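You operate a simulated robot arm through the tools that you are given. There is no shell and no other tool. Be economical: measure what you need, move in short steps, check, and stop when the job is done.

You run a simulated two-armed robot. Do the job below in one go: nothing can be reset, and whatever is moved stays where it is left.

JOB
Move roll B 425 over to the blue cart, then park the grey cart and brake it.
Fine: it stands inside the orange lines of the cart park; brake off to roll it; the other rolls stay on it; the blue cart stays put, braked. Set down upright: what you pick out.

Only the result counts: the job must be done as asked and must still hold three seconds after the hand-in. Knocking over, shifting, dropping, spilling or breaking anything else fails it.

ROBOT AND FRAMES
Two 7-joint arms with fingered hands on one trunk, on a base that drives. Base frame: it is fixed to the floor where the robot stands at the start and does not move with it; the origin is under the middle of the robot, x ahead of it, y to its left, z up. Readings come in m, rad, newtons and seconds.
The left shoulder is at the start at [0.07, 0.145, 0.887], the right one opposite. With the tool pointing down near the work surface each hand reaches from about 0.1 to 0.54 m from the robot's upright axis, wherever it stands, measured 20 degrees to its own side. Places, roughly: blue cart brake [-0.7, 0.7, 0.7]; blue cart deck [-0.9, 0.2, 0.2]; cart park [1.1, -1.6, 0]; grey cart brake [0.8, 0.2, 0.7]; grey cart deck [0.6, -0.3, 0.2]. Payload 3.5 kg a hand.
The TCP of each hand is the grasp point between the finger pads, 0.025 m short of the fingertips. In the tool frame z runs along the fingers and y along their closing line. The gripper opens to 0.088 m. The gripper's body begins 0.029 m behind the TCP. The gripper is a hand of 4 fingers: y runs from the thumb to the fingers, the wrist lies at [-0.013, -0.097, -0.162] in the tool frame, and closing takes about 1.5 s.
Orientation is that of the tool frame in the base frame, as [roll, pitch, yaw] about the fixed x, y, z axes, in that order (R = Rz(yaw) Ry(pitch) Rx(roll)). With the fingers straight down and the wrist toward the robot, the tool's x, y and z point along [0, 1, 0], [1, 0, 0] and [0, 0, -1] of the base frame.

CONTROLS
- The arms move only by the tool jog_arm. It takes "left_rows", "right_rows" or both (then of equal length, played together; a hand with none holds still); each is a list of rows, each an object (a shift or turn left out is 0, a gripper value left out holds the last) with "delta_pos": the shift along the tool's x, y, z in units of 20 mm (1.0 is 20 mm), a list of three; "delta_rot": the turn, a rotation vector about the tool's x, y, z in units of 8 degrees (1.0 is 8 degrees), a list of three; "grip": the gripper command, from -1 (shut) to 1 (fully open), values between in proportion. In form: [{"delta_pos": [tx, ty, tz], "delta_rot": [rx, ry, rz], "grip": grip}, ...]. A call has 1 to 12 rows; each row shifts and turns the commanded pose from where the row before left it, along the tool's axes as they then stand. A call with a number of a shift or a turn outside -1 to 1 is refused whole. Each row takes 0.2 s and may step no farther than 0.05 m and 0.15 rad from the row before; otherwise, or with a gripper value out of range, the whole call is refused. A pose out of reach is approached as far as the arm can. The call stops where the force on the tool passes 70 N (or 10 N more than at its start, if that is more) or the arm is blocked; 0.2 s more then pass. Each finger travels about 0.045 m/s and halts on what it meets, pressing with about 26 N; the grip force reading is that of the motor and also rises with nothing between the fingers. The clock runs only during rows and for 0.2 s after the last one: add rows that do not move to give the fingers time. It gives the time, the measured TCP pose, the force on the tool (base axes), the opening and the grip force at its end, in the units of the frame above (readings bear some noise), with the torque about the TCP (base axes, N m) and any sound that the robot's microphone picked up.
- Cameras (640 x 400 px; columns grow to the right, rows downward): "scene" is now at [0.1047, 0.0132, 1.1854]; the picture's right is [0.20, -0.98, 0.00], its down [-0.90, -0.19, -0.40] and it looks along [0.39, 0.08, -0.92] (base axes); focal length 214 px, centre (320, 200). "left" rides on the left gripper at [-0.064, -0.083, -0.098] in its tool frame; the picture's right is [-0.62, -0.37, 0.69], its down [0.71, -0.63, 0.30] and it looks along [0.32, 0.68, 0.65] (tool axes); focal length 265 px, centre (320, 200). "right" rides on the right gripper at [0.064, -0.083, -0.098] in its tool frame; the picture's right is [-0.62, 0.37, -0.69], its down [-0.71, -0.63, 0.30] and it looks along [-0.32, 0.68, 0.65] (tool axes); focal length 265 px, centre (320, 200). There is no depth. A picture from a camera that has moved, and an enlarged one, comes with that camera's place and axes in the base frame and with its lens. The place of the scene camera against the robot may be out by one fixed shift of up to 0.025 m in any direction.
- grab_frame(camera): a new picture of that camera. No time passes.
- raise_lower(by): slides the trunk up (or, below 0, down) by that many m; the arms and the scene camera ride with it, the base frame stays. It gives what a move gives, with no picture.
- steer(legs): drives the robot by 1 to 6 legs, each [ahead, left, turn to the left] in m, m and rad, along the robot's own axes; the way and the turn of a leg run together, so that a leg with both is an arc; at most 1.5 m and 3.142 rad a leg. The arms and the cameras ride along, it lands a little off, and it stops where it bumps. It gives what a move gives.
- hand_shape(shape, hand): the hand has 4 fingers and takes this shape, open, in about a second: jaw (thumb against the fingers, like two jaws); tri (thumb and two fingers); tip (a fingertip pinch); poke (one finger out to press); point (the index stretched); flat (the hand flat); cup (the hand cupped); fist (a fist). The gripper value then closes the fingers along that shape, each until it touches; the sizes above hold for jaw. It gives what a move gives, with no picture.
- turn_head(pan, tilt): turns the head with the scene camera to pan (to the left, within 1.501 rad either way) and tilt (down, from -0.506 to 1.204), counted from straight ahead of the robot. It gives what a move gives.
- inspect(camera, box): a new picture of the part [left, top, right, bottom] of that camera's present view, enlarged. No time passes.
- close_job(): hands the job in; it is judged then, once.

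Work in short steps. Places have to be worked out from the pictures, the camera data and where the tool is seen: move nearer, look again, correct. Check each grasp and each placing, and mend what went wrong. You have 120 turns and 88 pictures in all, those below and enlarged ones among them. Open the grippers and draw the arms clear of the work before you hand the job in, unless the task says otherwise; then end with one line.

The tools are called after "Emit:" as a command line: name --argument value ..., lists and objects as JSON in quotes. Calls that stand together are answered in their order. jog_arm: Moves the arms, as the interface text tells. Its arguments: {"type":"object","properties":{"left_rows":{"type":"array","items":{"type":"object","properties":{"delta_pos":{"type":"array","items":{"type":"number"}},"delta_rot":{"type":"array","items":{"type":"number"}},"grip":{"type":"number"}}}},"right_rows":{"type":"array","items":{"type":"object","properties":{"delta_pos":{"type":"array","items":{"type":"number"}},"delta_rot":{"type":"array","items":{"type":"number"}},"grip":{"type":"number"}}}}},"required":[]} The other tools are called the same way: raise_lower (by) slides the trunk up or down; hand_shape (shape, hand) gives the hand a shape; steer (legs) drives the base; turn_head (pan, tilt) turns the head that bears the scene camera; grab_frame (camera) takes a picture; inspect (camera, box) takes an enlarged picture of a part of a camera's view; close_job () hands the job in.

At the start:

```text
time: 0.0
left_tool_pos: [0.4899, 0.2739, 1.1006]
left_tool_rot: [3.141, 0.0, 1.571]
left_contact_force: [0.3, 0.0, -0.1]
left_wrist_torque: [0.0, 0.01, -0.01]
left_finger_gap: 0.0876
left_grip_force: 0.2
left_shape: jaw
right_tool_pos: [0.5207, -0.1808, 1.1616]
right_tool_rot: [3.141, 0.0, 1.572]
right_contact_force: [0.4, -0.1, 0.5]
right_wrist_torque: [0.0, -0.02, 0.04]
right_finger_gap: 0.0877
right_grip_force: 0.0
right_shape: jaw
trunk travel left (down, up): [-0.45, 0.39]
robot x, y, heading: [-0.0016, -0.0031, 0.001]
head pan, tilt: [0.204, 1.157]
```

scene: 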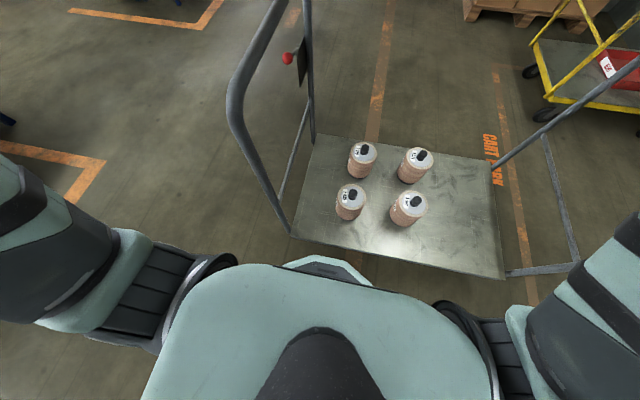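
right: 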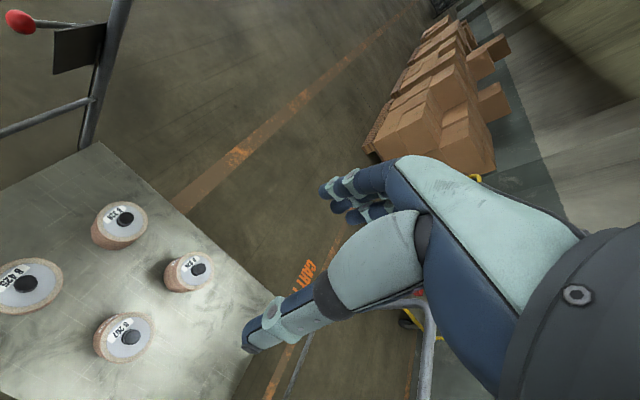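
left: 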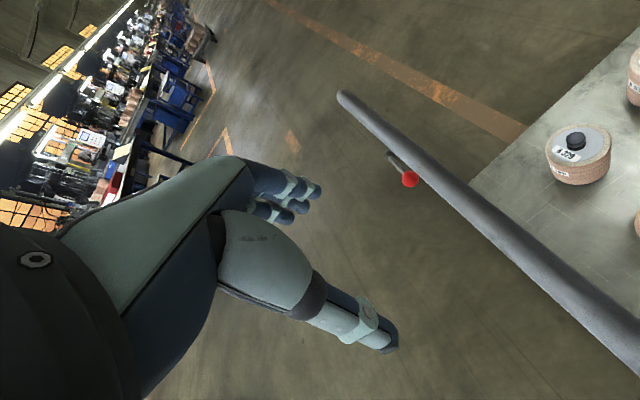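

The deck of the grey cart carries four rolls with labels on top; I need to read them. I enlarge the scene view over the rolls.

Emit:
inspect --camera "scene" --box '[310, 120, 470, 240]'

Emit:
inspect --camera "right" --box '[0, 180, 260, 380]'

```text
3.33 times, centred on (390, 180) of scene
camera zoom: at [0.1047, 0.0132, 1.1854], right [0.2, -0.98, 0.0], down [-0.9, -0.19, -0.4], along [0.39, 0.08, -0.92], focal length 715 px, centre (87, 267)
```

zoom: 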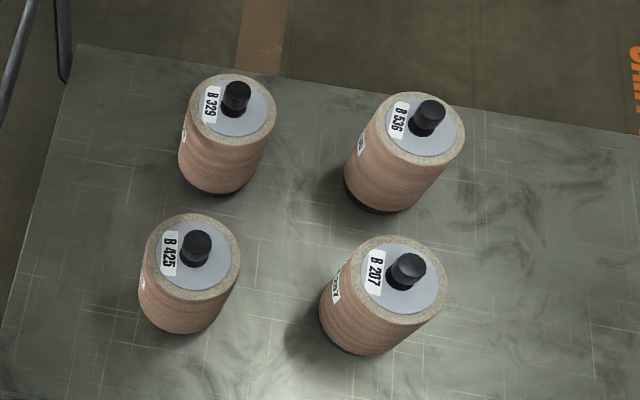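

```text
2.00 times, centred on (130, 280) of right
camera zoom: at [0.4375, -0.1175, 1.2602], right [0.37, -0.62, 0.69], down [-0.63, -0.71, -0.3], along [0.68, -0.32, -0.65], focal length 531 px, centre (700, 40)
```

zoom: 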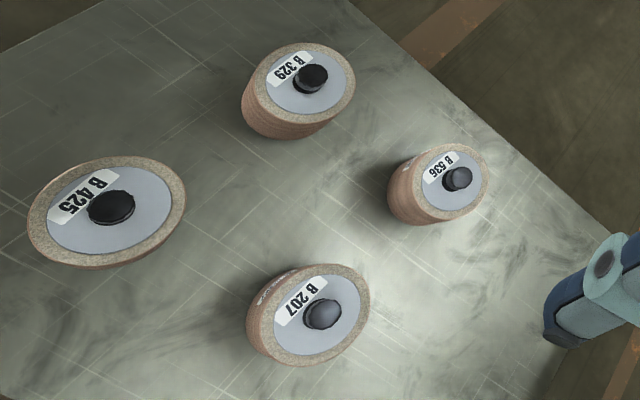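

B 425 is the near-left roll; triangulating its black knob gives about [0.475, -0.04, 0.43]. Next I look around: first right for the cart park, then left for the blue cart.

Emit:
turn_head --pan -0.75 --tilt 0.6

Emit:
grab_frame --camera "scene"

Emit:
turn_head --pan 0.2 --tilt 0.6

Emit:
grab_frame --camera "scene"

Emit:
turn_head --pan 1.5 --tilt 0.6

Emit:
grab_frame --camera "scene"

```text
time: 1.2
left_tool_pos: [0.4891, 0.2737, 1.0999]
left_tool_rot: [-3.142, 0.0, 1.572]
left_contact_force: [0.0, 0.0, -0.9]
left_wrist_torque: [-0.01, 0.02, -0.01]
left_finger_gap: 0.0875
left_grip_force: 0.1
left_shape: jaw
right_tool_pos: [0.5204, -0.1806, 1.1606]
right_tool_rot: [-3.141, 0.0, 1.571]
right_contact_force: [0.1, 0.9, 0.3]
right_wrist_torque: [0.03, -0.03, 0.02]
right_finger_gap: 0.0875
right_grip_force: 0.1
right_shape: jaw
trunk travel left (down, up): [-0.45, 0.39]
robot x, y, heading: [0.002, 0.0016, 0.001]
head pan, tilt: [-0.75, 0.6]
```

```text
82 pictures are left
camera scene: at [0.1115, -0.059, 1.2275], right [-0.68, -0.73, 0.0], down [-0.41, 0.39, -0.82], along [0.6, -0.56, -0.57], focal length 214 px, centre (320, 200)
```

scene: 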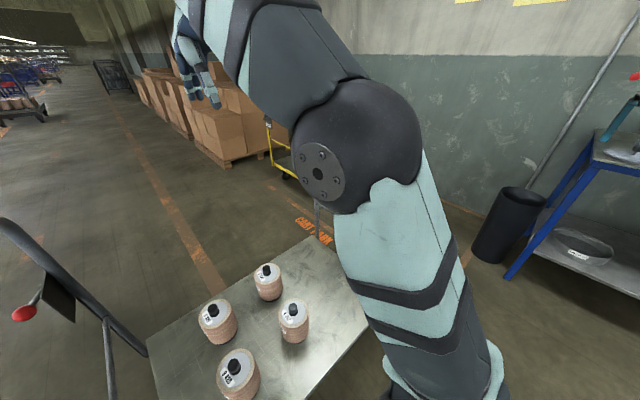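

```text
time: 2.5
left_tool_pos: [0.49, 0.2743, 1.1002]
left_tool_rot: [3.141, 0.001, 1.572]
left_contact_force: [-0.1, -0.6, 0.0]
left_wrist_torque: [0.03, -0.02, -0.01]
left_finger_gap: 0.0874
left_grip_force: 0.0
left_shape: jaw
right_tool_pos: [0.5197, -0.1815, 1.1605]
right_tool_rot: [3.141, -0.001, 1.571]
right_contact_force: [-0.5, -1.3, -0.5]
right_wrist_torque: [0.0, -0.03, 0.01]
right_finger_gap: 0.0875
right_grip_force: 0.0
right_shape: jaw
trunk travel left (down, up): [-0.45, 0.39]
robot x, y, heading: [-0.0031, 0.0009, -0.003]
head pan, tilt: [0.201, 0.6]
```

```text
81 pictures are left
camera scene: at [0.1334, 0.0188, 1.2275], right [0.2, -0.98, 0.0], down [-0.55, -0.11, -0.82], along [0.81, 0.16, -0.57], focal length 214 px, centre (320, 200)
```

scene: 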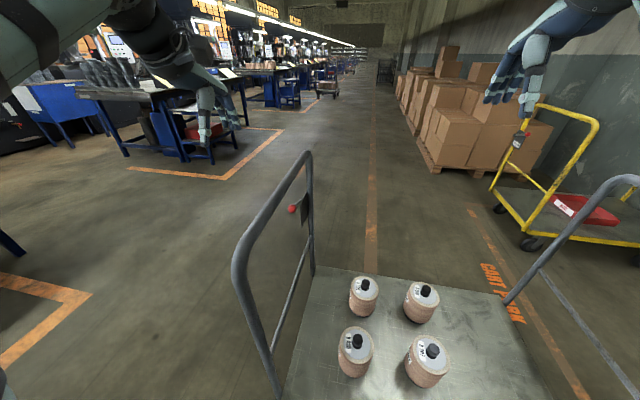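

```text
time: 3.9
left_tool_pos: [0.4892, 0.2742, 1.1004]
left_tool_rot: [3.14, 0.0, 1.57]
left_contact_force: [0.0, 0.5, 0.6]
left_wrist_torque: [-0.02, -0.03, 0.0]
left_finger_gap: 0.0873
left_grip_force: 0.1
left_shape: jaw
right_tool_pos: [0.5212, -0.1818, 1.161]
right_tool_rot: [-3.141, -0.001, 1.57]
right_contact_force: [-0.4, 0.5, -0.3]
right_wrist_torque: [0.06, 0.01, 0.01]
right_finger_gap: 0.0877
right_grip_force: 0.0
right_shape: jaw
trunk travel left (down, up): [-0.45, 0.39]
robot x, y, heading: [-0.0006, 0.0026, 0.001]
head pan, tilt: [1.499, 0.6]
```

```text
80 pictures are left
camera scene: at [0.0532, 0.0894, 1.2276], right [1.0, -0.07, 0.0], down [-0.04, -0.56, -0.83], along [0.06, 0.82, -0.56], focal length 214 px, centre (320, 200)
```

scene: 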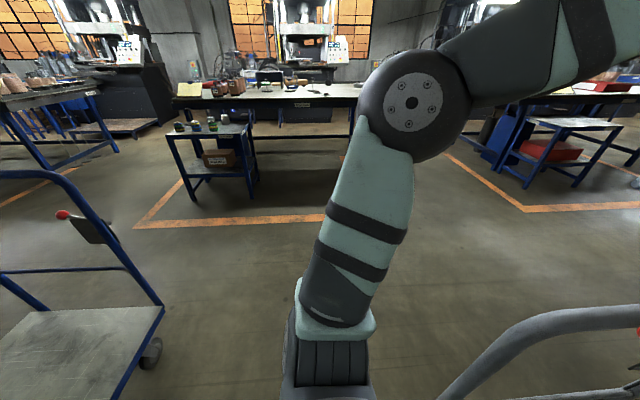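

The blue cart is behind me and the grey handle tops out at about z 0.9. I bring the right hand down over B 425 in steps, keeping the left arm still.

Emit:
jog_arm --right_rows '[{"delta_pos": [0.6, -0.2, 1], "grip": 1}, {"delta_pos": [0.6, -0.2, 1]}, {"delta_pos": [0.6, -0.2, 1]}, {"delta_pos": [0.6, -0.2, 1]}, {"delta_pos": [0.6, -0.2, 1]}, {"delta_pos": [0.6, -0.2, 1]}, {"delta_pos": [0.6, -0.2, 1]}, {"delta_pos": [0.6, -0.2, 1]}, {"delta_pos": [0.6, -0.2, 1]}, {"delta_pos": [0.6, -0.2, 1]}, {"delta_pos": [0.6, -0.2, 1]}, {"delta_pos": [0.6, -0.2, 1]}]'

Emit:
jog_arm --right_rows '[{"delta_pos": [0, 0, 1]}, {"delta_pos": [0, 0, 1]}, {"delta_pos": [0, 0, 1]}, {"delta_pos": [0, 0, 1]}, {"delta_pos": [0, 0, 1]}, {"delta_pos": [0, 0, 1]}, {"delta_pos": [0, 0, 1]}, {"delta_pos": [0, 0, 1]}, {"delta_pos": [0, 0, 1]}, {"delta_pos": [0, 0, 1]}, {"delta_pos": [0, 0, 1]}, {"delta_pos": [0, 0, 1]}]'

Emit:
grab_frame --camera "right"

```text
time: 6.5
left_tool_pos: [0.4899, 0.2746, 1.1006]
left_tool_rot: [-3.14, 0.001, 1.571]
left_contact_force: [-0.7, -0.7, -0.4]
left_wrist_torque: [-0.01, -0.01, -0.01]
left_finger_gap: 0.0877
left_grip_force: 0.0
left_shape: jaw
right_tool_pos: [0.4738, -0.0377, 0.9196]
right_tool_rot: [-3.141, 0.0, 1.57]
right_contact_force: [0.1, 0.1, 0.1]
right_wrist_torque: [0.02, 0.0, 0.0]
right_finger_gap: 0.0876
right_grip_force: 0.0
right_shape: jaw
trunk travel left (down, up): [-0.45, 0.39]
robot x, y, heading: [-0.0023, 0.0015, 0.001]
head pan, tilt: [1.499, 0.6]
```

```text
time: 9.1
left_tool_pos: [0.4901, 0.2739, 1.1004]
left_tool_rot: [3.141, 0.0, 1.57]
left_contact_force: [-0.2, 0.7, 0.7]
left_wrist_torque: [-0.04, 0.05, -0.01]
left_finger_gap: 0.0875
left_grip_force: 0.1
left_shape: jaw
right_tool_pos: [0.4726, -0.0378, 0.6794]
right_tool_rot: [-3.14, -0.001, 1.571]
right_contact_force: [0.0, -0.5, -0.2]
right_wrist_torque: [-0.03, 0.0, 0.07]
right_finger_gap: 0.0876
right_grip_force: 0.0
right_shape: jaw
trunk travel left (down, up): [-0.45, 0.39]
robot x, y, heading: [-0.0018, 0.0004, -0.001]
head pan, tilt: [1.499, 0.6]
```

```text
79 pictures are left
camera right: at [0.3894, 0.0267, 0.7795], right [0.37, -0.62, 0.69], down [-0.63, -0.71, -0.3], along [0.68, -0.32, -0.65], focal length 265 px, centre (320, 200)
```

right: 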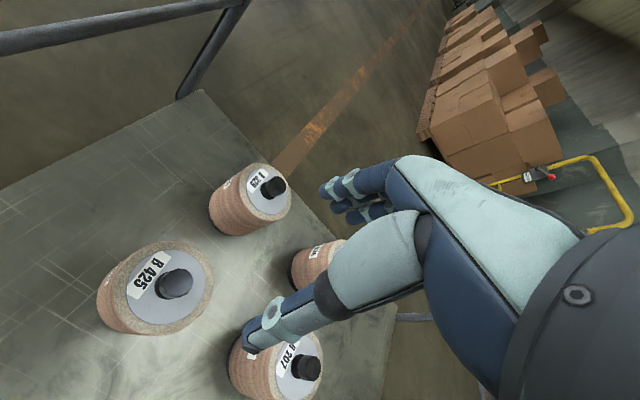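

The view gives the B 425 knob at [0.477, -0.037, ~0.43], right below the tool. I go down to z ≈ 0.50 and look again.

Emit:
jog_arm --right_rows '[{"delta_pos": [0, 0.1, 1]}, {"delta_pos": [0, 0.1, 1]}, {"delta_pos": [0, 0, 1]}, {"delta_pos": [0, 0, 1]}, {"delta_pos": [0, 0, 1]}, {"delta_pos": [0, 0, 1]}, {"delta_pos": [0, 0, 1]}, {"delta_pos": [0, 0, 1]}, {"delta_pos": [0, 0, 1]}]'

Emit:
grab_frame --camera "right"

```text
time: 11.1
left_tool_pos: [0.4896, 0.2733, 1.1007]
left_tool_rot: [-3.14, 0.0, 1.57]
left_contact_force: [-0.8, 0.0, 0.2]
left_wrist_torque: [0.0, -0.02, -0.01]
left_finger_gap: 0.0874
left_grip_force: 0.0
left_shape: jaw
right_tool_pos: [0.4769, -0.0371, 0.4994]
right_tool_rot: [3.14, -0.001, 1.569]
right_contact_force: [0.6, 0.0, -0.7]
right_wrist_torque: [-0.04, 0.01, -0.01]
right_finger_gap: 0.0874
right_grip_force: 0.0
right_shape: jaw
trunk travel left (down, up): [-0.45, 0.39]
robot x, y, heading: [0.0004, 0.0013, 0.003]
head pan, tilt: [1.499, 0.6]
```

```text
78 pictures are left
camera right: at [0.3934, 0.0268, 0.599], right [0.37, -0.62, 0.69], down [-0.63, -0.71, -0.3], along [0.68, -0.32, -0.65], focal length 265 px, centre (320, 200)
```

right: 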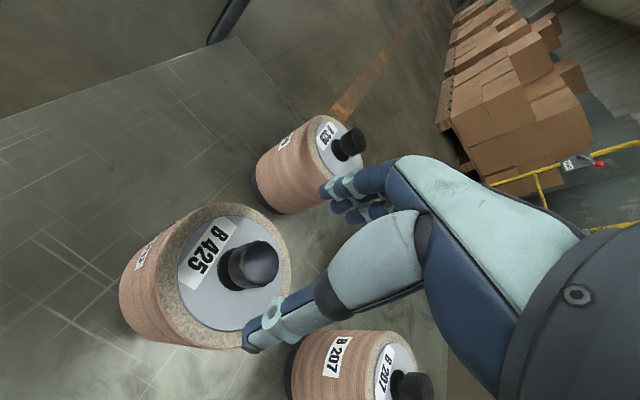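

Knob spans about z 0.403–0.435, centred under the TCP. I lower to TCP z ≈ 0.429 and close with waiting rows.

Emit:
jog_arm --right_rows '[{"delta_pos": [0, 0, 1]}, {"delta_pos": [0, 0, 1]}, {"delta_pos": [0, 0, 1]}, {"delta_pos": [0, 0, 0.5]}, {"grip": -1}, {"grip": -1}, {"grip": -1}, {"grip": -1}, {"grip": -1}, {"grip": -1}, {"grip": -1}, {"grip": -1}]'

Emit:
grab_frame --camera "right"

```text
time: 13.7
left_tool_pos: [0.4896, 0.2747, 1.0992]
left_tool_rot: [-3.141, -0.001, 1.569]
left_contact_force: [-0.5, -0.2, 0.5]
left_wrist_torque: [0.02, 0.0, 0.03]
left_finger_gap: 0.0876
left_grip_force: 0.1
left_shape: jaw
right_tool_pos: [0.4775, -0.0375, 0.4307]
right_tool_rot: [-3.14, -0.001, 1.57]
right_contact_force: [-3.1, 0.2, -0.2]
right_wrist_torque: [0.05, 0.02, 0.03]
right_finger_gap: 0.0254
right_grip_force: 26.1
right_shape: jaw
trunk travel left (down, up): [-0.45, 0.39]
robot x, y, heading: [0.0007, 0.0025, -0.001]
head pan, tilt: [1.499, 0.6]
```

```text
77 pictures are left
camera right: at [0.3933, 0.0267, 0.5301], right [0.37, -0.62, 0.69], down [-0.63, -0.71, -0.3], along [0.68, -0.32, -0.65], focal length 265 px, centre (320, 200)
```

right: 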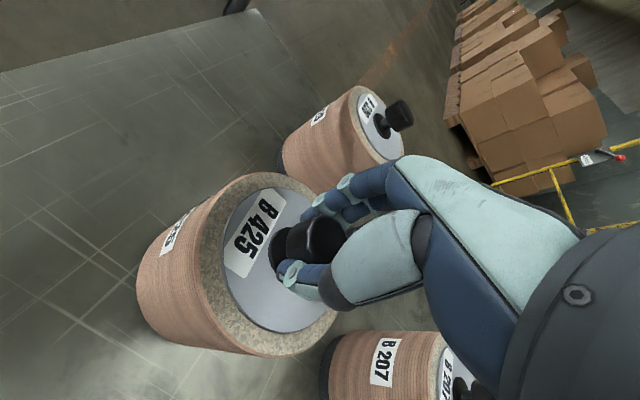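

The fingers hold the knob (gap 25 mm, 26 N). I lift by 60 mm and check.

Emit:
jog_arm --right_rows '[{"delta_pos": [0, 0, -0.5]}, {"delta_pos": [0, 0, -0.5]}, {"delta_pos": [0, 0, -0.5]}, {"delta_pos": [0, 0, -0.5]}, {"delta_pos": [0, 0, -0.5]}, {"delta_pos": [0, 0, -0.5]}, {}]'

Emit:
grab_frame --camera "right"

```text
time: 15.3
left_tool_pos: [0.4907, 0.2729, 1.0997]
left_tool_rot: [-3.139, -0.001, 1.57]
left_contact_force: [0.4, 0.0, -0.3]
left_wrist_torque: [-0.04, 0.0, 0.01]
left_finger_gap: 0.0876
left_grip_force: 0.1
left_shape: jaw
right_tool_pos: [0.4769, -0.0364, 0.4898]
right_tool_rot: [-3.136, 0.0, 1.571]
right_contact_force: [0.6, -0.2, -13.9]
right_wrist_torque: [0.05, 0.04, -0.04]
right_finger_gap: 0.0252
right_grip_force: 26.2
right_shape: jaw
trunk travel left (down, up): [-0.45, 0.39]
robot x, y, heading: [-0.0006, -0.0012, 0.005]
head pan, tilt: [1.499, 0.6]
```

```text
76 pictures are left
camera right: at [0.3941, 0.0269, 0.5897], right [0.37, -0.62, 0.69], down [-0.63, -0.71, -0.3], along [0.68, -0.32, -0.66], focal length 265 px, centre (320, 200)
```

right: 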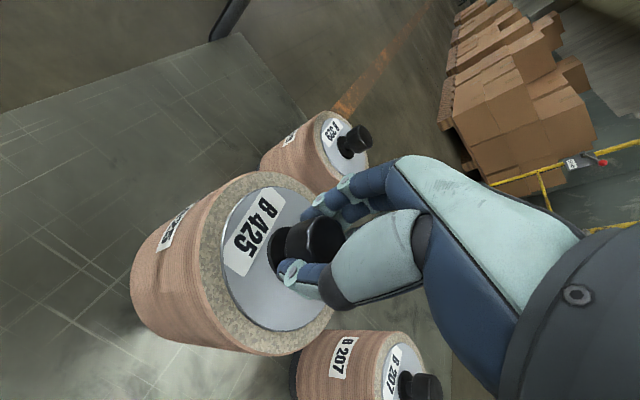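

The roll hangs securely (≈1.4 kg). I lift on to z ≈ 0.73 so it clears the other rolls, then back off a little and turn right 180° toward the blue cart.

Emit:
jog_arm --right_rows '[{"delta_pos": [0, 0, -1]}, {"delta_pos": [0, 0, -1]}, {"delta_pos": [0, 0, -1]}, {"delta_pos": [0, 0, -1]}, {"delta_pos": [0, 0, -1]}, {"delta_pos": [0, 0, -1]}, {"delta_pos": [0, 0, -1]}, {"delta_pos": [0, 0, -1]}, {"delta_pos": [0, 0, -1]}, {"delta_pos": [0, 0, -1]}, {"delta_pos": [0, 0, -1]}, {"delta_pos": [0, 0, -1]}]'

Emit:
turn_head --pan 0 --tilt 0.9

Emit:
steer --legs '[[-0.1, 0, 0], [0, 0, -1.57]]'

Emit:
grab_frame --camera "scene"

```text
time: 17.9
left_tool_pos: [0.4906, 0.2734, 1.1003]
left_tool_rot: [-3.139, 0.001, 1.572]
left_contact_force: [0.4, -0.8, 0.4]
left_wrist_torque: [-0.01, -0.01, 0.02]
left_finger_gap: 0.0876
left_grip_force: 0.0
left_shape: jaw
right_tool_pos: [0.4752, -0.038, 0.7293]
right_tool_rot: [-3.138, 0.0, 1.572]
right_contact_force: [0.1, 0.0, -13.9]
right_wrist_torque: [0.0, 0.03, 0.04]
right_finger_gap: 0.0246
right_grip_force: 26.4
right_shape: jaw
trunk travel left (down, up): [-0.45, 0.39]
robot x, y, heading: [-0.0025, 0.0011, 0.002]
head pan, tilt: [1.499, 0.6]
```

```text
time: 19.5
left_tool_pos: [0.4915, 0.2731, 1.0999]
left_tool_rot: [-3.139, 0.001, 1.572]
left_contact_force: [-0.5, 0.2, -0.3]
left_wrist_torque: [0.0, -0.05, 0.0]
left_finger_gap: 0.0875
left_grip_force: 0.1
left_shape: jaw
right_tool_pos: [0.4766, -0.0373, 0.7286]
right_tool_rot: [-3.14, 0.0, 1.572]
right_contact_force: [-0.3, 0.4, -14.5]
right_wrist_torque: [-0.03, 0.03, -0.02]
right_finger_gap: 0.025
right_grip_force: 25.9
right_shape: jaw
trunk travel left (down, up): [-0.45, 0.39]
robot x, y, heading: [-0.0006, -0.0007, 0.001]
head pan, tilt: [0.0, 0.901]
```

```text
time: 24.5
left_tool_pos: [0.1743, -0.4913, 1.1]
left_tool_rot: [-3.14, 0.001, 0.004]
left_contact_force: [-0.1, -0.2, 0.0]
left_wrist_torque: [0.0, -0.01, -0.01]
left_finger_gap: 0.0878
left_grip_force: 0.0
left_shape: jaw
right_tool_pos: [-0.1353, -0.4759, 0.7299]
right_tool_rot: [-3.14, -0.002, 0.003]
right_contact_force: [0.3, -1.3, -14.2]
right_wrist_torque: [0.06, 0.04, 0.02]
right_finger_gap: 0.0244
right_grip_force: 26.0
right_shape: jaw
trunk travel left (down, up): [-0.45, 0.39]
robot x, y, heading: [-0.1009, 0.0008, -1.566]
head pan, tilt: [0.0, 0.901]
```

```text
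75 pictures are left
camera scene: at [-0.1037, -0.1262, 1.2025], right [-1.0, 0.0, 0.0], down [0.0, 0.78, -0.62], along [0.0, -0.62, -0.78], focal length 214 px, centre (320, 200)
```

scene: 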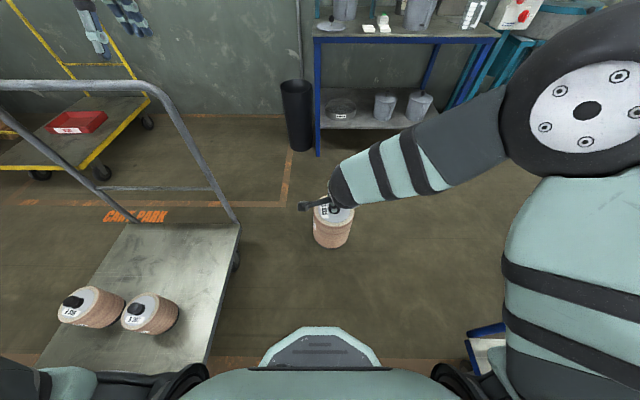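

The turn went clean, roll still held; I also see the cart park: orange corner near [0.15, -1.04], back line near y ≈ -2.2, yellow cart from x ≈ 1.5. Now the second 90° to face the blue cart.

Emit:
steer --legs '[[0, 0, -1.575]]'

Emit:
turn_head --pan -0.2 --tilt 0.7

Emit:
grab_frame --camera "scene"

Emit:
grab_frame --camera "left"

```text
time: 28.8
left_tool_pos: [-0.5924, -0.2722, 1.0989]
left_tool_rot: [-3.139, -0.001, -1.574]
left_contact_force: [0.7, 0.1, -0.3]
left_wrist_torque: [0.03, 0.04, 0.01]
left_finger_gap: 0.0877
left_grip_force: 0.2
left_shape: jaw
right_tool_pos: [-0.5768, 0.0373, 0.7286]
right_tool_rot: [-3.139, -0.001, -1.573]
right_contact_force: [0.0, 0.0, -14.1]
right_wrist_torque: [-0.04, -0.01, -0.03]
right_finger_gap: 0.0244
right_grip_force: 26.1
right_shape: jaw
trunk travel left (down, up): [-0.45, 0.39]
robot x, y, heading: [-0.102, 0.0013, 3.14]
head pan, tilt: [0.0, 0.901]
```

```text
time: 29.5
left_tool_pos: [-0.5928, -0.2723, 1.0996]
left_tool_rot: [-3.14, -0.001, -1.572]
left_contact_force: [0.5, 0.0, -1.1]
left_wrist_torque: [0.01, 0.0, -0.02]
left_finger_gap: 0.0878
left_grip_force: 0.0
left_shape: jaw
right_tool_pos: [-0.5759, 0.0382, 0.7282]
right_tool_rot: [-3.138, -0.002, -1.572]
right_contact_force: [-0.2, -0.5, -14.0]
right_wrist_torque: [0.0, -0.01, -0.01]
right_finger_gap: 0.0241
right_grip_force: 25.9
right_shape: jaw
trunk travel left (down, up): [-0.45, 0.39]
robot x, y, heading: [-0.0992, -0.0028, 3.14]
head pan, tilt: [-0.201, 0.7]
```

```text
74 pictures are left
camera scene: at [-0.2389, 0.0185, 1.2186], right [0.2, 0.98, 0.0], down [0.63, -0.13, -0.76], along [-0.75, 0.15, -0.65], focal length 214 px, centre (320, 200)
```

scene: 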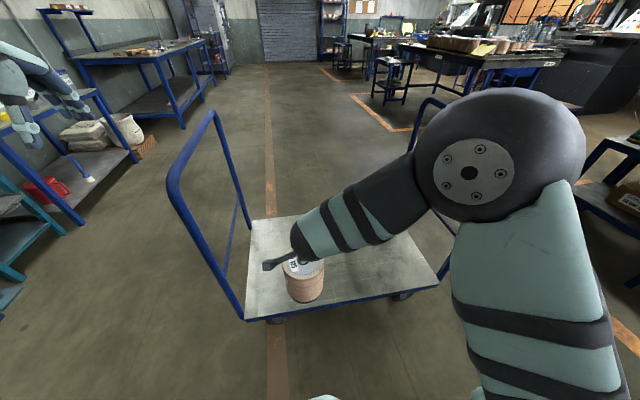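

```text
73 pictures are left
camera left: at [-0.5105, -0.2084, 1.1985], right [0.37, 0.62, -0.69], down [0.63, -0.72, -0.3], along [-0.68, -0.32, -0.65], focal length 265 px, centre (320, 200)
```

left: 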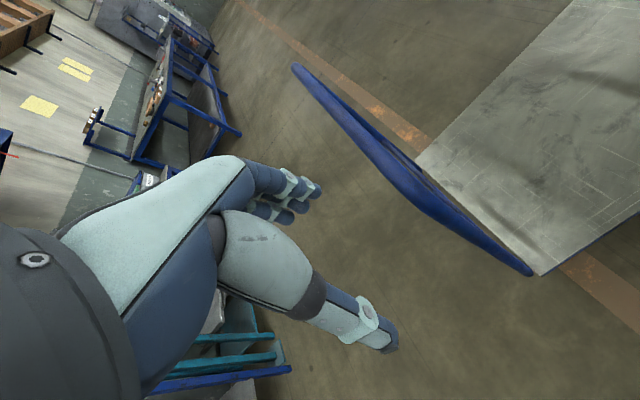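

The blue deck is empty, spanning about x -1.3…-0.67, y -0.24…0.69. I drive 0.22 ahead so the roll hangs over the deck, then look from the right hand.

Emit:
steer --legs '[[0.22, 0, 0]]'

Emit:
jog_arm --right_rows '[{"delta_pos": [0, 0.3, 1]}, {"delta_pos": [0, 0.3, 1]}, {"delta_pos": [0, 0.3, 1]}, {"delta_pos": [0, 0.3, 1]}, {"delta_pos": [0, 0.3, 1]}, {"delta_pos": [0, 0, 1]}, {"delta_pos": [0, 0, 1]}, {"delta_pos": [0, 0, 1]}, {"delta_pos": [0, 0, 1]}, {"delta_pos": [0, 0, 1]}]'

Emit:
grab_frame --camera "right"

Emit:
grab_frame --camera "scene"

```text
time: 31.2
left_tool_pos: [-0.8123, -0.2725, 1.0999]
left_tool_rot: [-3.141, 0.0, -1.574]
left_contact_force: [-0.5, 0.0, -0.2]
left_wrist_torque: [0.0, -0.02, -0.02]
left_finger_gap: 0.0878
left_grip_force: 0.0
left_shape: jaw
right_tool_pos: [-0.7984, 0.0377, 0.7286]
right_tool_rot: [-3.138, 0.0, -1.574]
right_contact_force: [0.0, -0.3, -13.8]
right_wrist_torque: [0.01, 0.0, -0.01]
right_finger_gap: 0.0247
right_grip_force: 25.9
right_shape: jaw
trunk travel left (down, up): [-0.45, 0.39]
robot x, y, heading: [-0.3212, -0.0005, 3.138]
head pan, tilt: [-0.201, 0.7]
```

```text
time: 33.4
left_tool_pos: [-0.8136, -0.2718, 1.1]
left_tool_rot: [-3.139, 0.001, -1.574]
left_contact_force: [-0.1, -0.5, -0.2]
left_wrist_torque: [0.03, 0.02, -0.01]
left_finger_gap: 0.0874
left_grip_force: 0.0
left_shape: jaw
right_tool_pos: [-0.8258, 0.0387, 0.5278]
right_tool_rot: [-3.138, -0.001, -1.573]
right_contact_force: [-0.4, 0.1, -13.0]
right_wrist_torque: [-0.02, -0.07, 0.04]
right_finger_gap: 0.0242
right_grip_force: 25.9
right_shape: jaw
trunk travel left (down, up): [-0.45, 0.39]
robot x, y, heading: [-0.322, -0.0021, 3.136]
head pan, tilt: [-0.201, 0.7]
```

```text
72 pictures are left
camera right: at [-0.7433, -0.0258, 0.6288], right [-0.37, 0.62, 0.69], down [0.63, 0.71, -0.3], along [-0.68, 0.33, -0.66], focal length 265 px, centre (320, 200)
```

right: 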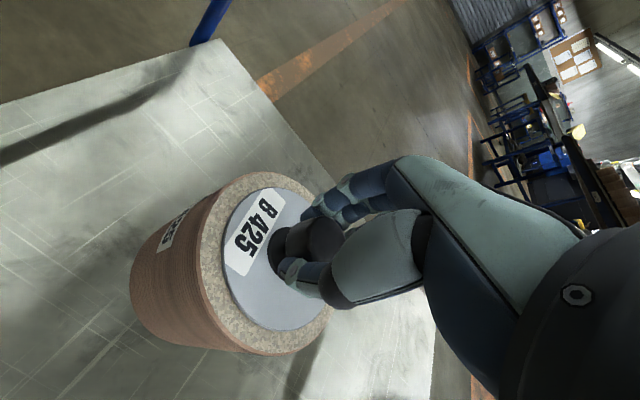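

```text
71 pictures are left
camera scene: at [-0.4599, 0.0193, 1.2186], right [0.2, 0.98, 0.0], down [0.63, -0.13, -0.76], along [-0.75, 0.15, -0.65], focal length 214 px, centre (320, 200)
```

scene: 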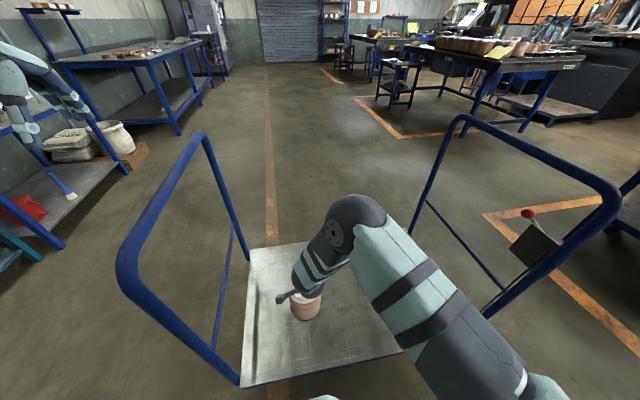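

The roll is above the deck, well inside the edges. I lower to just above the expected seat height and read the force.

Emit:
jog_arm --right_rows '[{"delta_pos": [0, 0, 1]}, {"delta_pos": [0, 0, 1]}, {"delta_pos": [0, 0, 1]}, {"delta_pos": [0, 0, 1]}, {"delta_pos": [0, 0, 0.4]}, {"delta_pos": [0, 0, 0.2]}, {}]'

```text
time: 35.0
left_tool_pos: [-0.812, -0.271, 1.1]
left_tool_rot: [-3.14, -0.001, -1.574]
left_contact_force: [0.0, 0.0, -0.2]
left_wrist_torque: [0.01, 0.02, 0.01]
left_finger_gap: 0.0875
left_grip_force: 0.0
left_shape: jaw
right_tool_pos: [-0.8253, 0.0382, 0.4382]
right_tool_rot: [-3.137, -0.001, -1.572]
right_contact_force: [0.3, 0.9, -13.1]
right_wrist_torque: [-0.04, -0.02, 0.02]
right_finger_gap: 0.0246
right_grip_force: 25.8
right_shape: jaw
trunk travel left (down, up): [-0.45, 0.39]
robot x, y, heading: [-0.3188, -0.0008, 3.14]
head pan, tilt: [-0.201, 0.7]
```

Still hanging (−13 N) at z 0.438; the seat should be near 0.431. I go down in 2 mm steps.

Emit:
jog_arm --right_rows '[{"delta_pos": [0, 0, 0.1]}, {"delta_pos": [0, 0, 0.1]}, {"delta_pos": [0, 0, 0.1]}, {"delta_pos": [0, 0, 0.1]}, {}]'

```text
time: 36.2
left_tool_pos: [-0.8102, -0.272, 1.1028]
left_tool_rot: [-3.141, -0.001, -1.574]
left_contact_force: [0.0, -0.5, -0.7]
left_wrist_torque: [-0.01, -0.03, -0.01]
left_finger_gap: 0.0875
left_grip_force: 0.2
left_shape: jaw
right_tool_pos: [-0.8258, 0.0373, 0.4321]
right_tool_rot: [3.14, 0.001, -1.573]
right_contact_force: [2.4, -5.3, 8.1]
right_wrist_torque: [-0.09, 0.04, 0.03]
right_finger_gap: 0.0251
right_grip_force: 26.1
right_shape: jaw
trunk travel left (down, up): [-0.45, 0.39]
robot x, y, heading: [-0.321, 0.0011, 3.138]
head pan, tilt: [-0.201, 0.7]
```

The force swung to +8 N: the roll is seated on the deck. I open the fingers, wait, and rise straight up.

Emit:
jog_arm --right_rows '[{"delta_pos": [0, 0, -0.05]}, {"grip": 1}, {"grip": 1}, {"grip": 1}, {"grip": 1}, {"grip": 1}, {"grip": 1}, {"delta_pos": [0, 0, -0.5]}, {"delta_pos": [0, 0, -0.5]}, {"delta_pos": [0, 0, -1]}, {"delta_pos": [0, 0, -1]}, {"delta_pos": [0, 0, -1]}]'

Emit:
grab_frame --camera "right"

Emit:
turn_head --pan -0.9 --tilt 0.5

Emit:
grab_frame --camera "scene"

```text
time: 38.8
left_tool_pos: [-0.8104, -0.2719, 1.1008]
left_tool_rot: [-3.142, 0.001, -1.574]
left_contact_force: [0.4, 0.7, -0.5]
left_wrist_torque: [0.02, 0.0, 0.0]
left_finger_gap: 0.0876
left_grip_force: 0.1
left_shape: jaw
right_tool_pos: [-0.826, 0.0377, 0.51]
right_tool_rot: [-3.141, -0.001, -1.574]
right_contact_force: [-0.5, 0.1, 0.5]
right_wrist_torque: [0.04, -0.04, -0.01]
right_finger_gap: 0.0877
right_grip_force: 0.1
right_shape: jaw
trunk travel left (down, up): [-0.45, 0.39]
robot x, y, heading: [-0.3211, -0.0014, 3.137]
head pan, tilt: [-0.201, 0.7]
```

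```text
70 pictures are left
camera right: at [-0.7419, -0.0266, 0.6104], right [-0.37, 0.62, 0.69], down [0.63, 0.71, -0.3], along [-0.68, 0.33, -0.66], focal length 265 px, centre (320, 200)
```

right: 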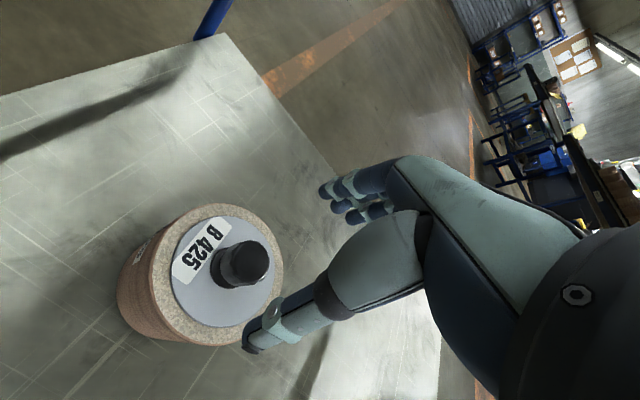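

```text
time: 39.8
left_tool_pos: [-0.8115, -0.272, 1.1013]
left_tool_rot: [-3.141, 0.001, -1.575]
left_contact_force: [-0.9, 0.7, -0.3]
left_wrist_torque: [0.0, -0.04, -0.01]
left_finger_gap: 0.0876
left_grip_force: 0.2
left_shape: jaw
right_tool_pos: [-0.8263, 0.0383, 0.5097]
right_tool_rot: [-3.14, -0.001, -1.572]
right_contact_force: [0.1, -0.3, 0.5]
right_wrist_torque: [0.01, 0.01, 0.0]
right_finger_gap: 0.0876
right_grip_force: 0.0
right_shape: jaw
trunk travel left (down, up): [-0.45, 0.39]
robot x, y, heading: [-0.3219, -0.0012, 3.138]
head pan, tilt: [-0.901, 0.499]
```

```text
69 pictures are left
camera scene: at [-0.4307, 0.0734, 1.2366], right [0.79, 0.62, 0.0], down [0.3, -0.38, -0.88], along [-0.54, 0.69, -0.48], focal length 214 px, centre (320, 200)
```

scene: 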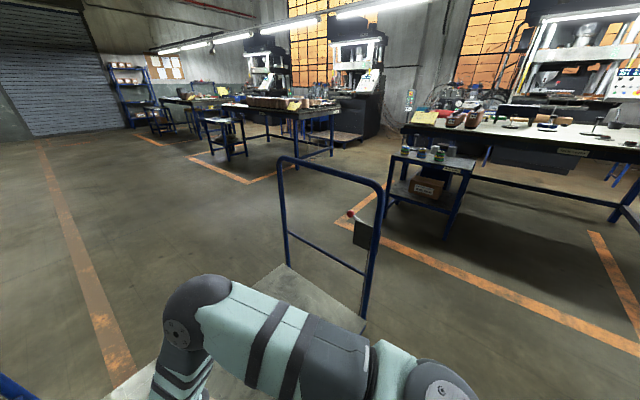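

B 425 stands upright on the blue deck. I zoom on the blue cart's brake to learn what "braked" looks like.

Emit:
inspect --camera "scene" --box '[320, 190, 400, 270]'

Emit:
jog_arm --right_rows '[{"delta_pos": [0, 0, -1]}, {"delta_pos": [0, 0, -1]}, {"delta_pos": [0, 0, -1]}, {"delta_pos": [0, 0, -1]}, {"delta_pos": [0, 0, -1]}, {"delta_pos": [0, 0, -1]}, {"delta_pos": [0, 0, -1]}, {"delta_pos": [0, 0, -1]}, {"delta_pos": [0, 0, -1]}, {"delta_pos": [0, 0, -1]}, {"delta_pos": [0, 0, -1]}, {"delta_pos": [0, 0, -1]}]'

Emit:
jog_arm --right_rows '[{"delta_pos": [0, 0, -1]}, {"delta_pos": [0, 0, -1]}, {"delta_pos": [0, 0, -1]}, {"delta_pos": [0, 0, -1]}, {"delta_pos": [0, 0, -1]}, {"delta_pos": [0, 0, -1]}, {"delta_pos": [0, 0, -1]}, {"delta_pos": [0, 0, -1]}, {"delta_pos": [0, 0, -1]}, {"delta_pos": [0, 0, -1]}, {"delta_pos": [0, 0, -1]}, {"delta_pos": [0, 0, -1]}]'

Emit:
steer --legs '[[-0.25, 0, 0], [0, 0, 1.57]]'

Emit:
turn_head --pan 1.3 --tilt 0.7

Emit:
grab_frame --camera "scene"

```text
5.00 times, centred on (360, 230) of scene
camera zoom: at [-0.4307, 0.0734, 1.2366], right [0.79, 0.62, 0.0], down [0.3, -0.38, -0.88], along [-0.54, 0.69, -0.48], focal length 1072 px, centre (120, 50)
```

zoom: 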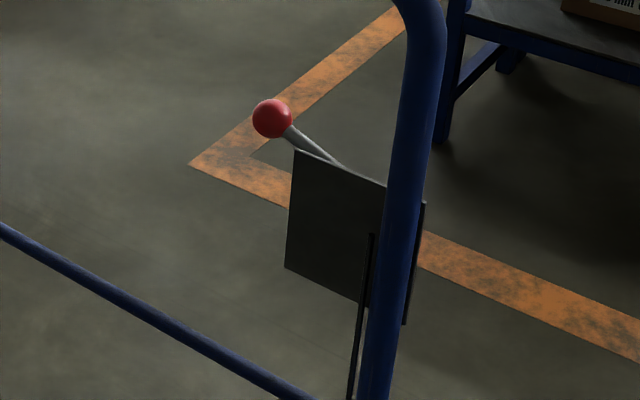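

```text
time: 42.4
left_tool_pos: [-0.8105, -0.272, 1.1002]
left_tool_rot: [-3.141, 0.0, -1.574]
left_contact_force: [0.5, -0.3, -0.2]
left_wrist_torque: [0.0, -0.01, -0.02]
left_finger_gap: 0.0878
left_grip_force: 0.1
left_shape: jaw
right_tool_pos: [-0.8256, 0.0393, 0.7508]
right_tool_rot: [-3.14, 0.001, -1.573]
right_contact_force: [0.3, 0.0, -0.6]
right_wrist_torque: [-0.01, 0.0, -0.03]
right_finger_gap: 0.0873
right_grip_force: 0.0
right_shape: jaw
trunk travel left (down, up): [-0.45, 0.39]
robot x, y, heading: [-0.3238, 0.002, 3.136]
head pan, tilt: [-0.901, 0.499]
```

```text
time: 45.0
left_tool_pos: [-0.8105, -0.2704, 1.1003]
left_tool_rot: [-3.141, -0.001, -1.573]
left_contact_force: [1.4, -0.1, 0.3]
left_wrist_torque: [-0.02, -0.03, 0.0]
left_finger_gap: 0.0876
left_grip_force: 0.1
left_shape: jaw
right_tool_pos: [-0.8267, 0.0383, 0.9904]
right_tool_rot: [-3.139, 0.002, -1.574]
right_contact_force: [-0.1, 0.7, -0.3]
right_wrist_torque: [0.03, 0.02, -0.04]
right_finger_gap: 0.0878
right_grip_force: 0.1
right_shape: jaw
trunk travel left (down, up): [-0.45, 0.39]
robot x, y, heading: [-0.3211, -0.0011, 3.136]
head pan, tilt: [-0.901, 0.499]
```

```text
time: 50.7
left_tool_pos: [0.2001, -0.491, 1.0999]
left_tool_rot: [3.141, -0.001, -0.008]
left_contact_force: [-0.2, 0.1, 0.1]
left_wrist_torque: [0.02, 0.01, -0.02]
left_finger_gap: 0.0877
left_grip_force: 0.1
left_shape: jaw
right_tool_pos: [-0.1103, -0.506, 0.9904]
right_tool_rot: [-3.14, 0.0, -0.006]
right_contact_force: [0.1, 0.7, 0.2]
right_wrist_torque: [-0.02, -0.01, 0.01]
right_finger_gap: 0.0877
right_grip_force: 0.0
right_shape: jaw
trunk travel left (down, up): [-0.45, 0.39]
robot x, y, heading: [-0.0754, 0.0045, -1.578]
head pan, tilt: [-0.901, 0.499]
```

```text
time: 52.7
left_tool_pos: [0.1997, -0.4909, 1.1004]
left_tool_rot: [-3.141, 0.0, -0.009]
left_contact_force: [-0.8, -0.2, -0.2]
left_wrist_torque: [0.01, -0.03, 0.01]
left_finger_gap: 0.0875
left_grip_force: 0.0
left_shape: jaw
right_tool_pos: [-0.11, -0.5061, 0.9905]
right_tool_rot: [-3.138, -0.001, -0.006]
right_contact_force: [-0.8, -0.6, 0.3]
right_wrist_torque: [0.01, 0.0, 0.02]
right_finger_gap: 0.0874
right_grip_force: 0.1
right_shape: jaw
trunk travel left (down, up): [-0.45, 0.39]
robot x, y, heading: [-0.0709, 0.0005, -1.581]
head pan, tilt: [1.3, 0.7]
```

```text
67 pictures are left
camera scene: at [0.0071, -0.0721, 1.2189], right [-0.27, -0.96, 0.0], down [-0.62, 0.18, -0.76], along [0.74, -0.21, -0.64], focal length 214 px, centre (320, 200)
```

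scene: 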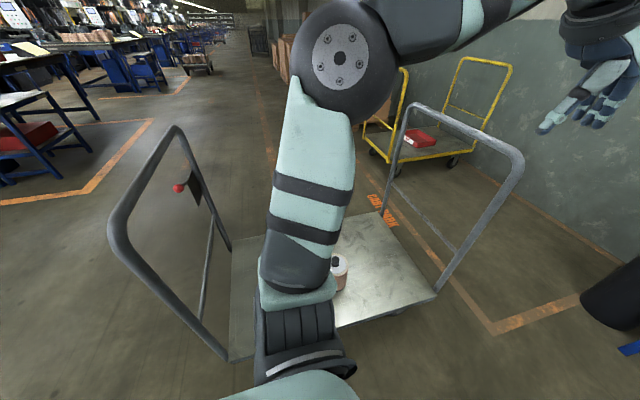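

The grey cart's brake is on its +y handle; I'll go round to that side: back 0.95 m, then sideways 0.68 m, ending facing the handle.

Emit:
steer --legs '[[-0.95, 0, 0], [0, 0.68, 0]]'

Emit:
turn_head --pan 0 --tilt 0.6

Emit:
grab_frame --camera "scene"

```text
time: 61.0
left_tool_pos: [0.8787, 0.4675, 1.101]
left_tool_rot: [-3.142, 0.002, 0.003]
left_contact_force: [-0.1, 0.2, -0.2]
left_wrist_torque: [-0.02, -0.02, 0.0]
left_finger_gap: 0.0875
left_grip_force: 0.1
left_shape: jaw
right_tool_pos: [0.5673, 0.4494, 0.99]
right_tool_rot: [-3.14, 0.0, 0.001]
right_contact_force: [-0.7, 0.2, 0.1]
right_wrist_torque: [0.0, 0.0, -0.02]
right_finger_gap: 0.0876
right_grip_force: 0.2
right_shape: jaw
trunk travel left (down, up): [-0.45, 0.39]
robot x, y, heading: [0.6047, 0.9595, -1.568]
head pan, tilt: [1.3, 0.7]
```

```text
time: 62.5
left_tool_pos: [0.8777, 0.4666, 1.1]
left_tool_rot: [-3.141, -0.001, 0.002]
left_contact_force: [0.1, 0.5, -0.2]
left_wrist_torque: [0.02, 0.0, -0.02]
left_finger_gap: 0.0874
left_grip_force: 0.1
left_shape: jaw
right_tool_pos: [0.5686, 0.4502, 0.9897]
right_tool_rot: [-3.141, 0.0, 0.001]
right_contact_force: [-0.3, 0.2, 0.5]
right_wrist_torque: [0.03, 0.0, -0.02]
right_finger_gap: 0.0876
right_grip_force: 0.1
right_shape: jaw
trunk travel left (down, up): [-0.45, 0.39]
robot x, y, heading: [0.605, 0.9566, -1.571]
head pan, tilt: [0.0, 0.6]
```

```text
66 pictures are left
camera scene: at [0.6005, 0.8192, 1.2275], right [-1.0, 0.0, 0.0], down [0.0, 0.57, -0.82], along [0.0, -0.82, -0.57], focal length 214 px, centre (320, 200)
```

scene: 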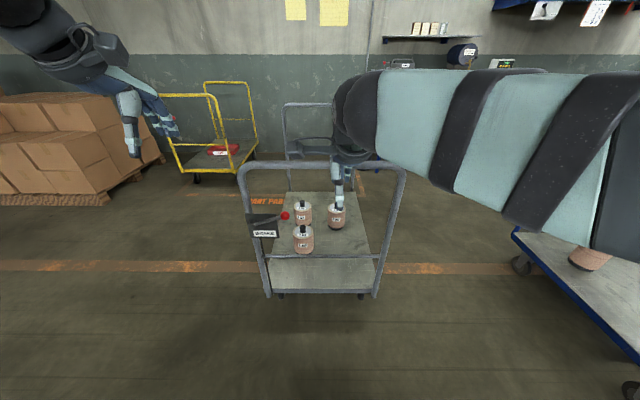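

Now I face the handle; the brake plate with its red knob is at the left post. I zoom in.

Emit:
inspect --camera "scene" --box '[225, 150, 425, 310]'

Emit:
inspect --camera "scene" --box '[235, 195, 305, 250]'

```text
2.50 times, centred on (325, 230) of scene
camera zoom: at [0.6005, 0.8192, 1.2275], right [-1.0, 0.0, 0.0], down [0.0, 0.57, -0.82], along [0.0, -0.82, -0.57], focal length 536 px, centre (308, 125)
```

zoom: 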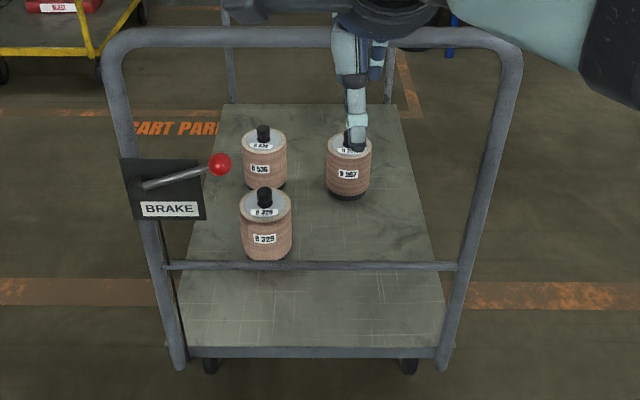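

```text
7.27 times, centred on (270, 222) of scene
camera zoom: at [0.6005, 0.8192, 1.2275], right [-1.0, 0.0, 0.0], down [0.0, 0.57, -0.82], along [0.0, -0.82, -0.57], focal length 1560 px, centre (684, 36)
```

zoom: 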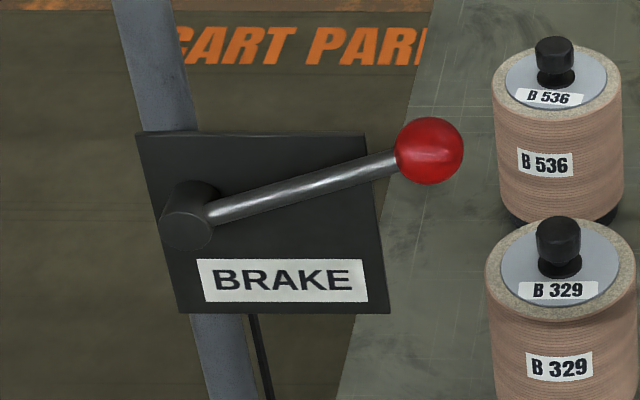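

By 3D estimate both levers stand at about +17–20° above horizontal, so the grey cart is braked like the blue; knob at about [0.717, 0.25, 0.77]. I tilt the left hand to point forward (72°) and move it across in x.

Emit:
jog_arm --left_rows '[{"delta_pos": [-0.9, 0, 0], "delta_rot": [-1, 0, 0]}, {"delta_pos": [-0.9, 0, 0], "delta_rot": [-1, 0, 0]}, {"delta_pos": [-0.9, 0, 0], "delta_rot": [-1, 0, 0]}, {"delta_pos": [-0.9, 0, 0], "delta_rot": [-1, 0, 0]}, {"delta_pos": [-0.9, 0, 0], "delta_rot": [-1, 0, 0]}, {"delta_pos": [-0.9, 0, 0], "delta_rot": [-1, 0, 0]}, {"delta_pos": [-0.9, 0, 0], "delta_rot": [-1, 0, 0]}, {"delta_pos": [-0.9, 0, 0], "delta_rot": [-1, 0, 0]}, {"delta_pos": [-0.9, 0, 0], "delta_rot": [-1, 0, 0]}]'

```text
time: 64.5
left_tool_pos: [0.7128, 0.467, 1.0998]
left_tool_rot: [1.884, -0.002, 0.002]
left_contact_force: [0.2, -0.2, -0.7]
left_wrist_torque: [0.03, 0.01, -0.03]
left_finger_gap: 0.0875
left_grip_force: 0.1
left_shape: jaw
right_tool_pos: [0.5654, 0.449, 0.9912]
right_tool_rot: [-3.137, -0.002, 0.001]
right_contact_force: [0.8, -0.7, -0.2]
right_wrist_torque: [0.0, 0.0, -0.01]
right_finger_gap: 0.0875
right_grip_force: 0.0
right_shape: jaw
trunk travel left (down, up): [-0.45, 0.39]
robot x, y, heading: [0.6043, 0.958, -1.568]
head pan, tilt: [0.0, 0.6]
```

Hand points forward. I lower it straight down to z ≈ 0.79 while staying clear of the handle.

Emit:
jog_arm --left_rows '[{"delta_pos": [0, -0.95, 0.31]}, {"delta_pos": [0, -0.95, 0.31]}, {"delta_pos": [0, -0.95, 0.31]}, {"delta_pos": [0, -0.95, 0.31]}, {"delta_pos": [0, -0.95, 0.31]}, {"delta_pos": [0, -0.95, 0.31]}, {"delta_pos": [0, -0.95, 0.31]}, {"delta_pos": [0, -0.95, 0.31]}, {"delta_pos": [0, -0.95, 0.31]}, {"delta_pos": [0, -0.95, 0.31]}, {"delta_pos": [0, -0.95, 0.31]}, {"delta_pos": [0, -0.95, 0.31]}]'

Emit:
jog_arm --left_rows '[{"delta_pos": [0, -0.95, 0.31]}, {"delta_pos": [0, -0.95, 0.31]}, {"delta_pos": [0, -0.95, 0.31]}, {"delta_pos": [0, -0.76, 0.25]}]'

Emit:
grab_frame --camera "left"

Emit:
inspect --camera "scene" --box '[225, 150, 385, 270]'

```text
time: 67.1
left_tool_pos: [0.7309, 0.4076, 0.9748]
left_tool_rot: [1.868, 0.058, 0.023]
left_contact_force: [0.2, -0.2, 1.3]
left_wrist_torque: [0.01, 0.0, 0.0]
left_finger_gap: 0.0878
left_grip_force: 0.0
left_shape: jaw
left hand out of reach, approached as far as the arm can: row 6, 7, 8, 9, 10, 11, 12
right_tool_pos: [0.5688, 0.4497, 0.9906]
right_tool_rot: [-3.14, 0.0, 0.002]
right_contact_force: [-0.8, -0.2, 1.2]
right_wrist_torque: [-0.02, 0.01, -0.02]
right_finger_gap: 0.0875
right_grip_force: 0.0
right_shape: jaw
trunk travel left (down, up): [-0.45, 0.39]
robot x, y, heading: [0.6038, 0.9595, -1.572]
head pan, tilt: [0.0, 0.6]
```

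```text
time: 68.3
left_tool_pos: [0.7475, 0.3655, 0.932]
left_tool_rot: [1.884, 0.069, 0.052]
left_contact_force: [0.6, -0.3, 0.4]
left_wrist_torque: [0.04, -0.03, -0.03]
left_finger_gap: 0.0876
left_grip_force: 0.0
left_shape: jaw
left hand out of reach, approached as far as the arm can: row 1, 2, 3, 4
right_tool_pos: [0.5683, 0.4499, 0.9917]
right_tool_rot: [-3.14, 0.0, 0.001]
right_contact_force: [0.0, 0.5, 0.0]
right_wrist_torque: [0.0, 0.03, -0.02]
right_finger_gap: 0.0875
right_grip_force: 0.0
right_shape: jaw
trunk travel left (down, up): [-0.45, 0.39]
robot x, y, heading: [0.603, 0.962, -1.572]
head pan, tilt: [0.0, 0.6]
stopped in row 4 (left hand): the arm was blocked; the commanded pose is now the measured one
```

```text
63 pictures are left
camera left: at [0.6726, 0.4808, 0.8879], right [-0.63, -0.58, -0.52], down [0.67, -0.06, -0.74], along [0.4, -0.81, 0.43], focal length 265 px, centre (320, 200)
```

left: 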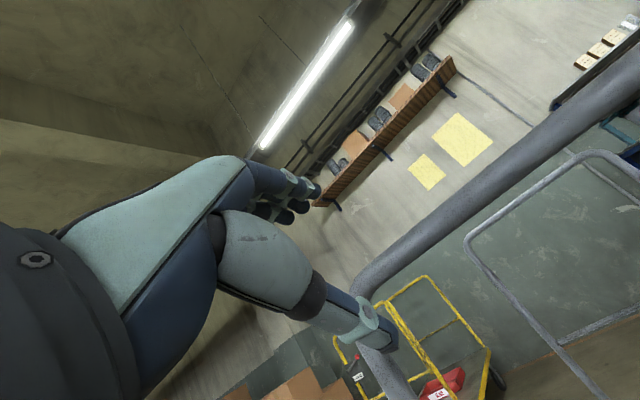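

```text
3.33 times, centred on (305, 210) of scene
camera zoom: at [0.6005, 0.8194, 1.2276], right [-1.0, 0.0, 0.0], down [0.0, 0.56, -0.83], along [0.0, -0.83, -0.56], focal length 715 px, centre (370, 167)
```

zoom: 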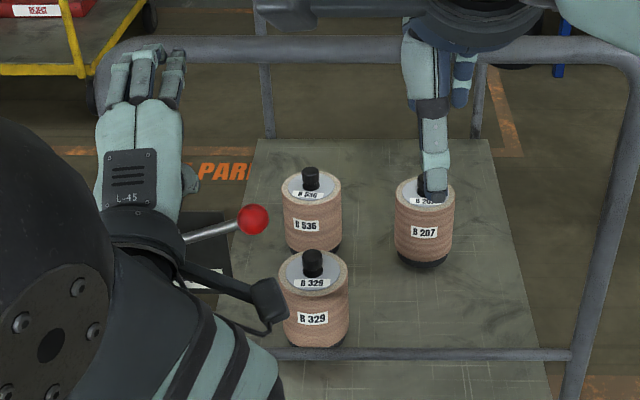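

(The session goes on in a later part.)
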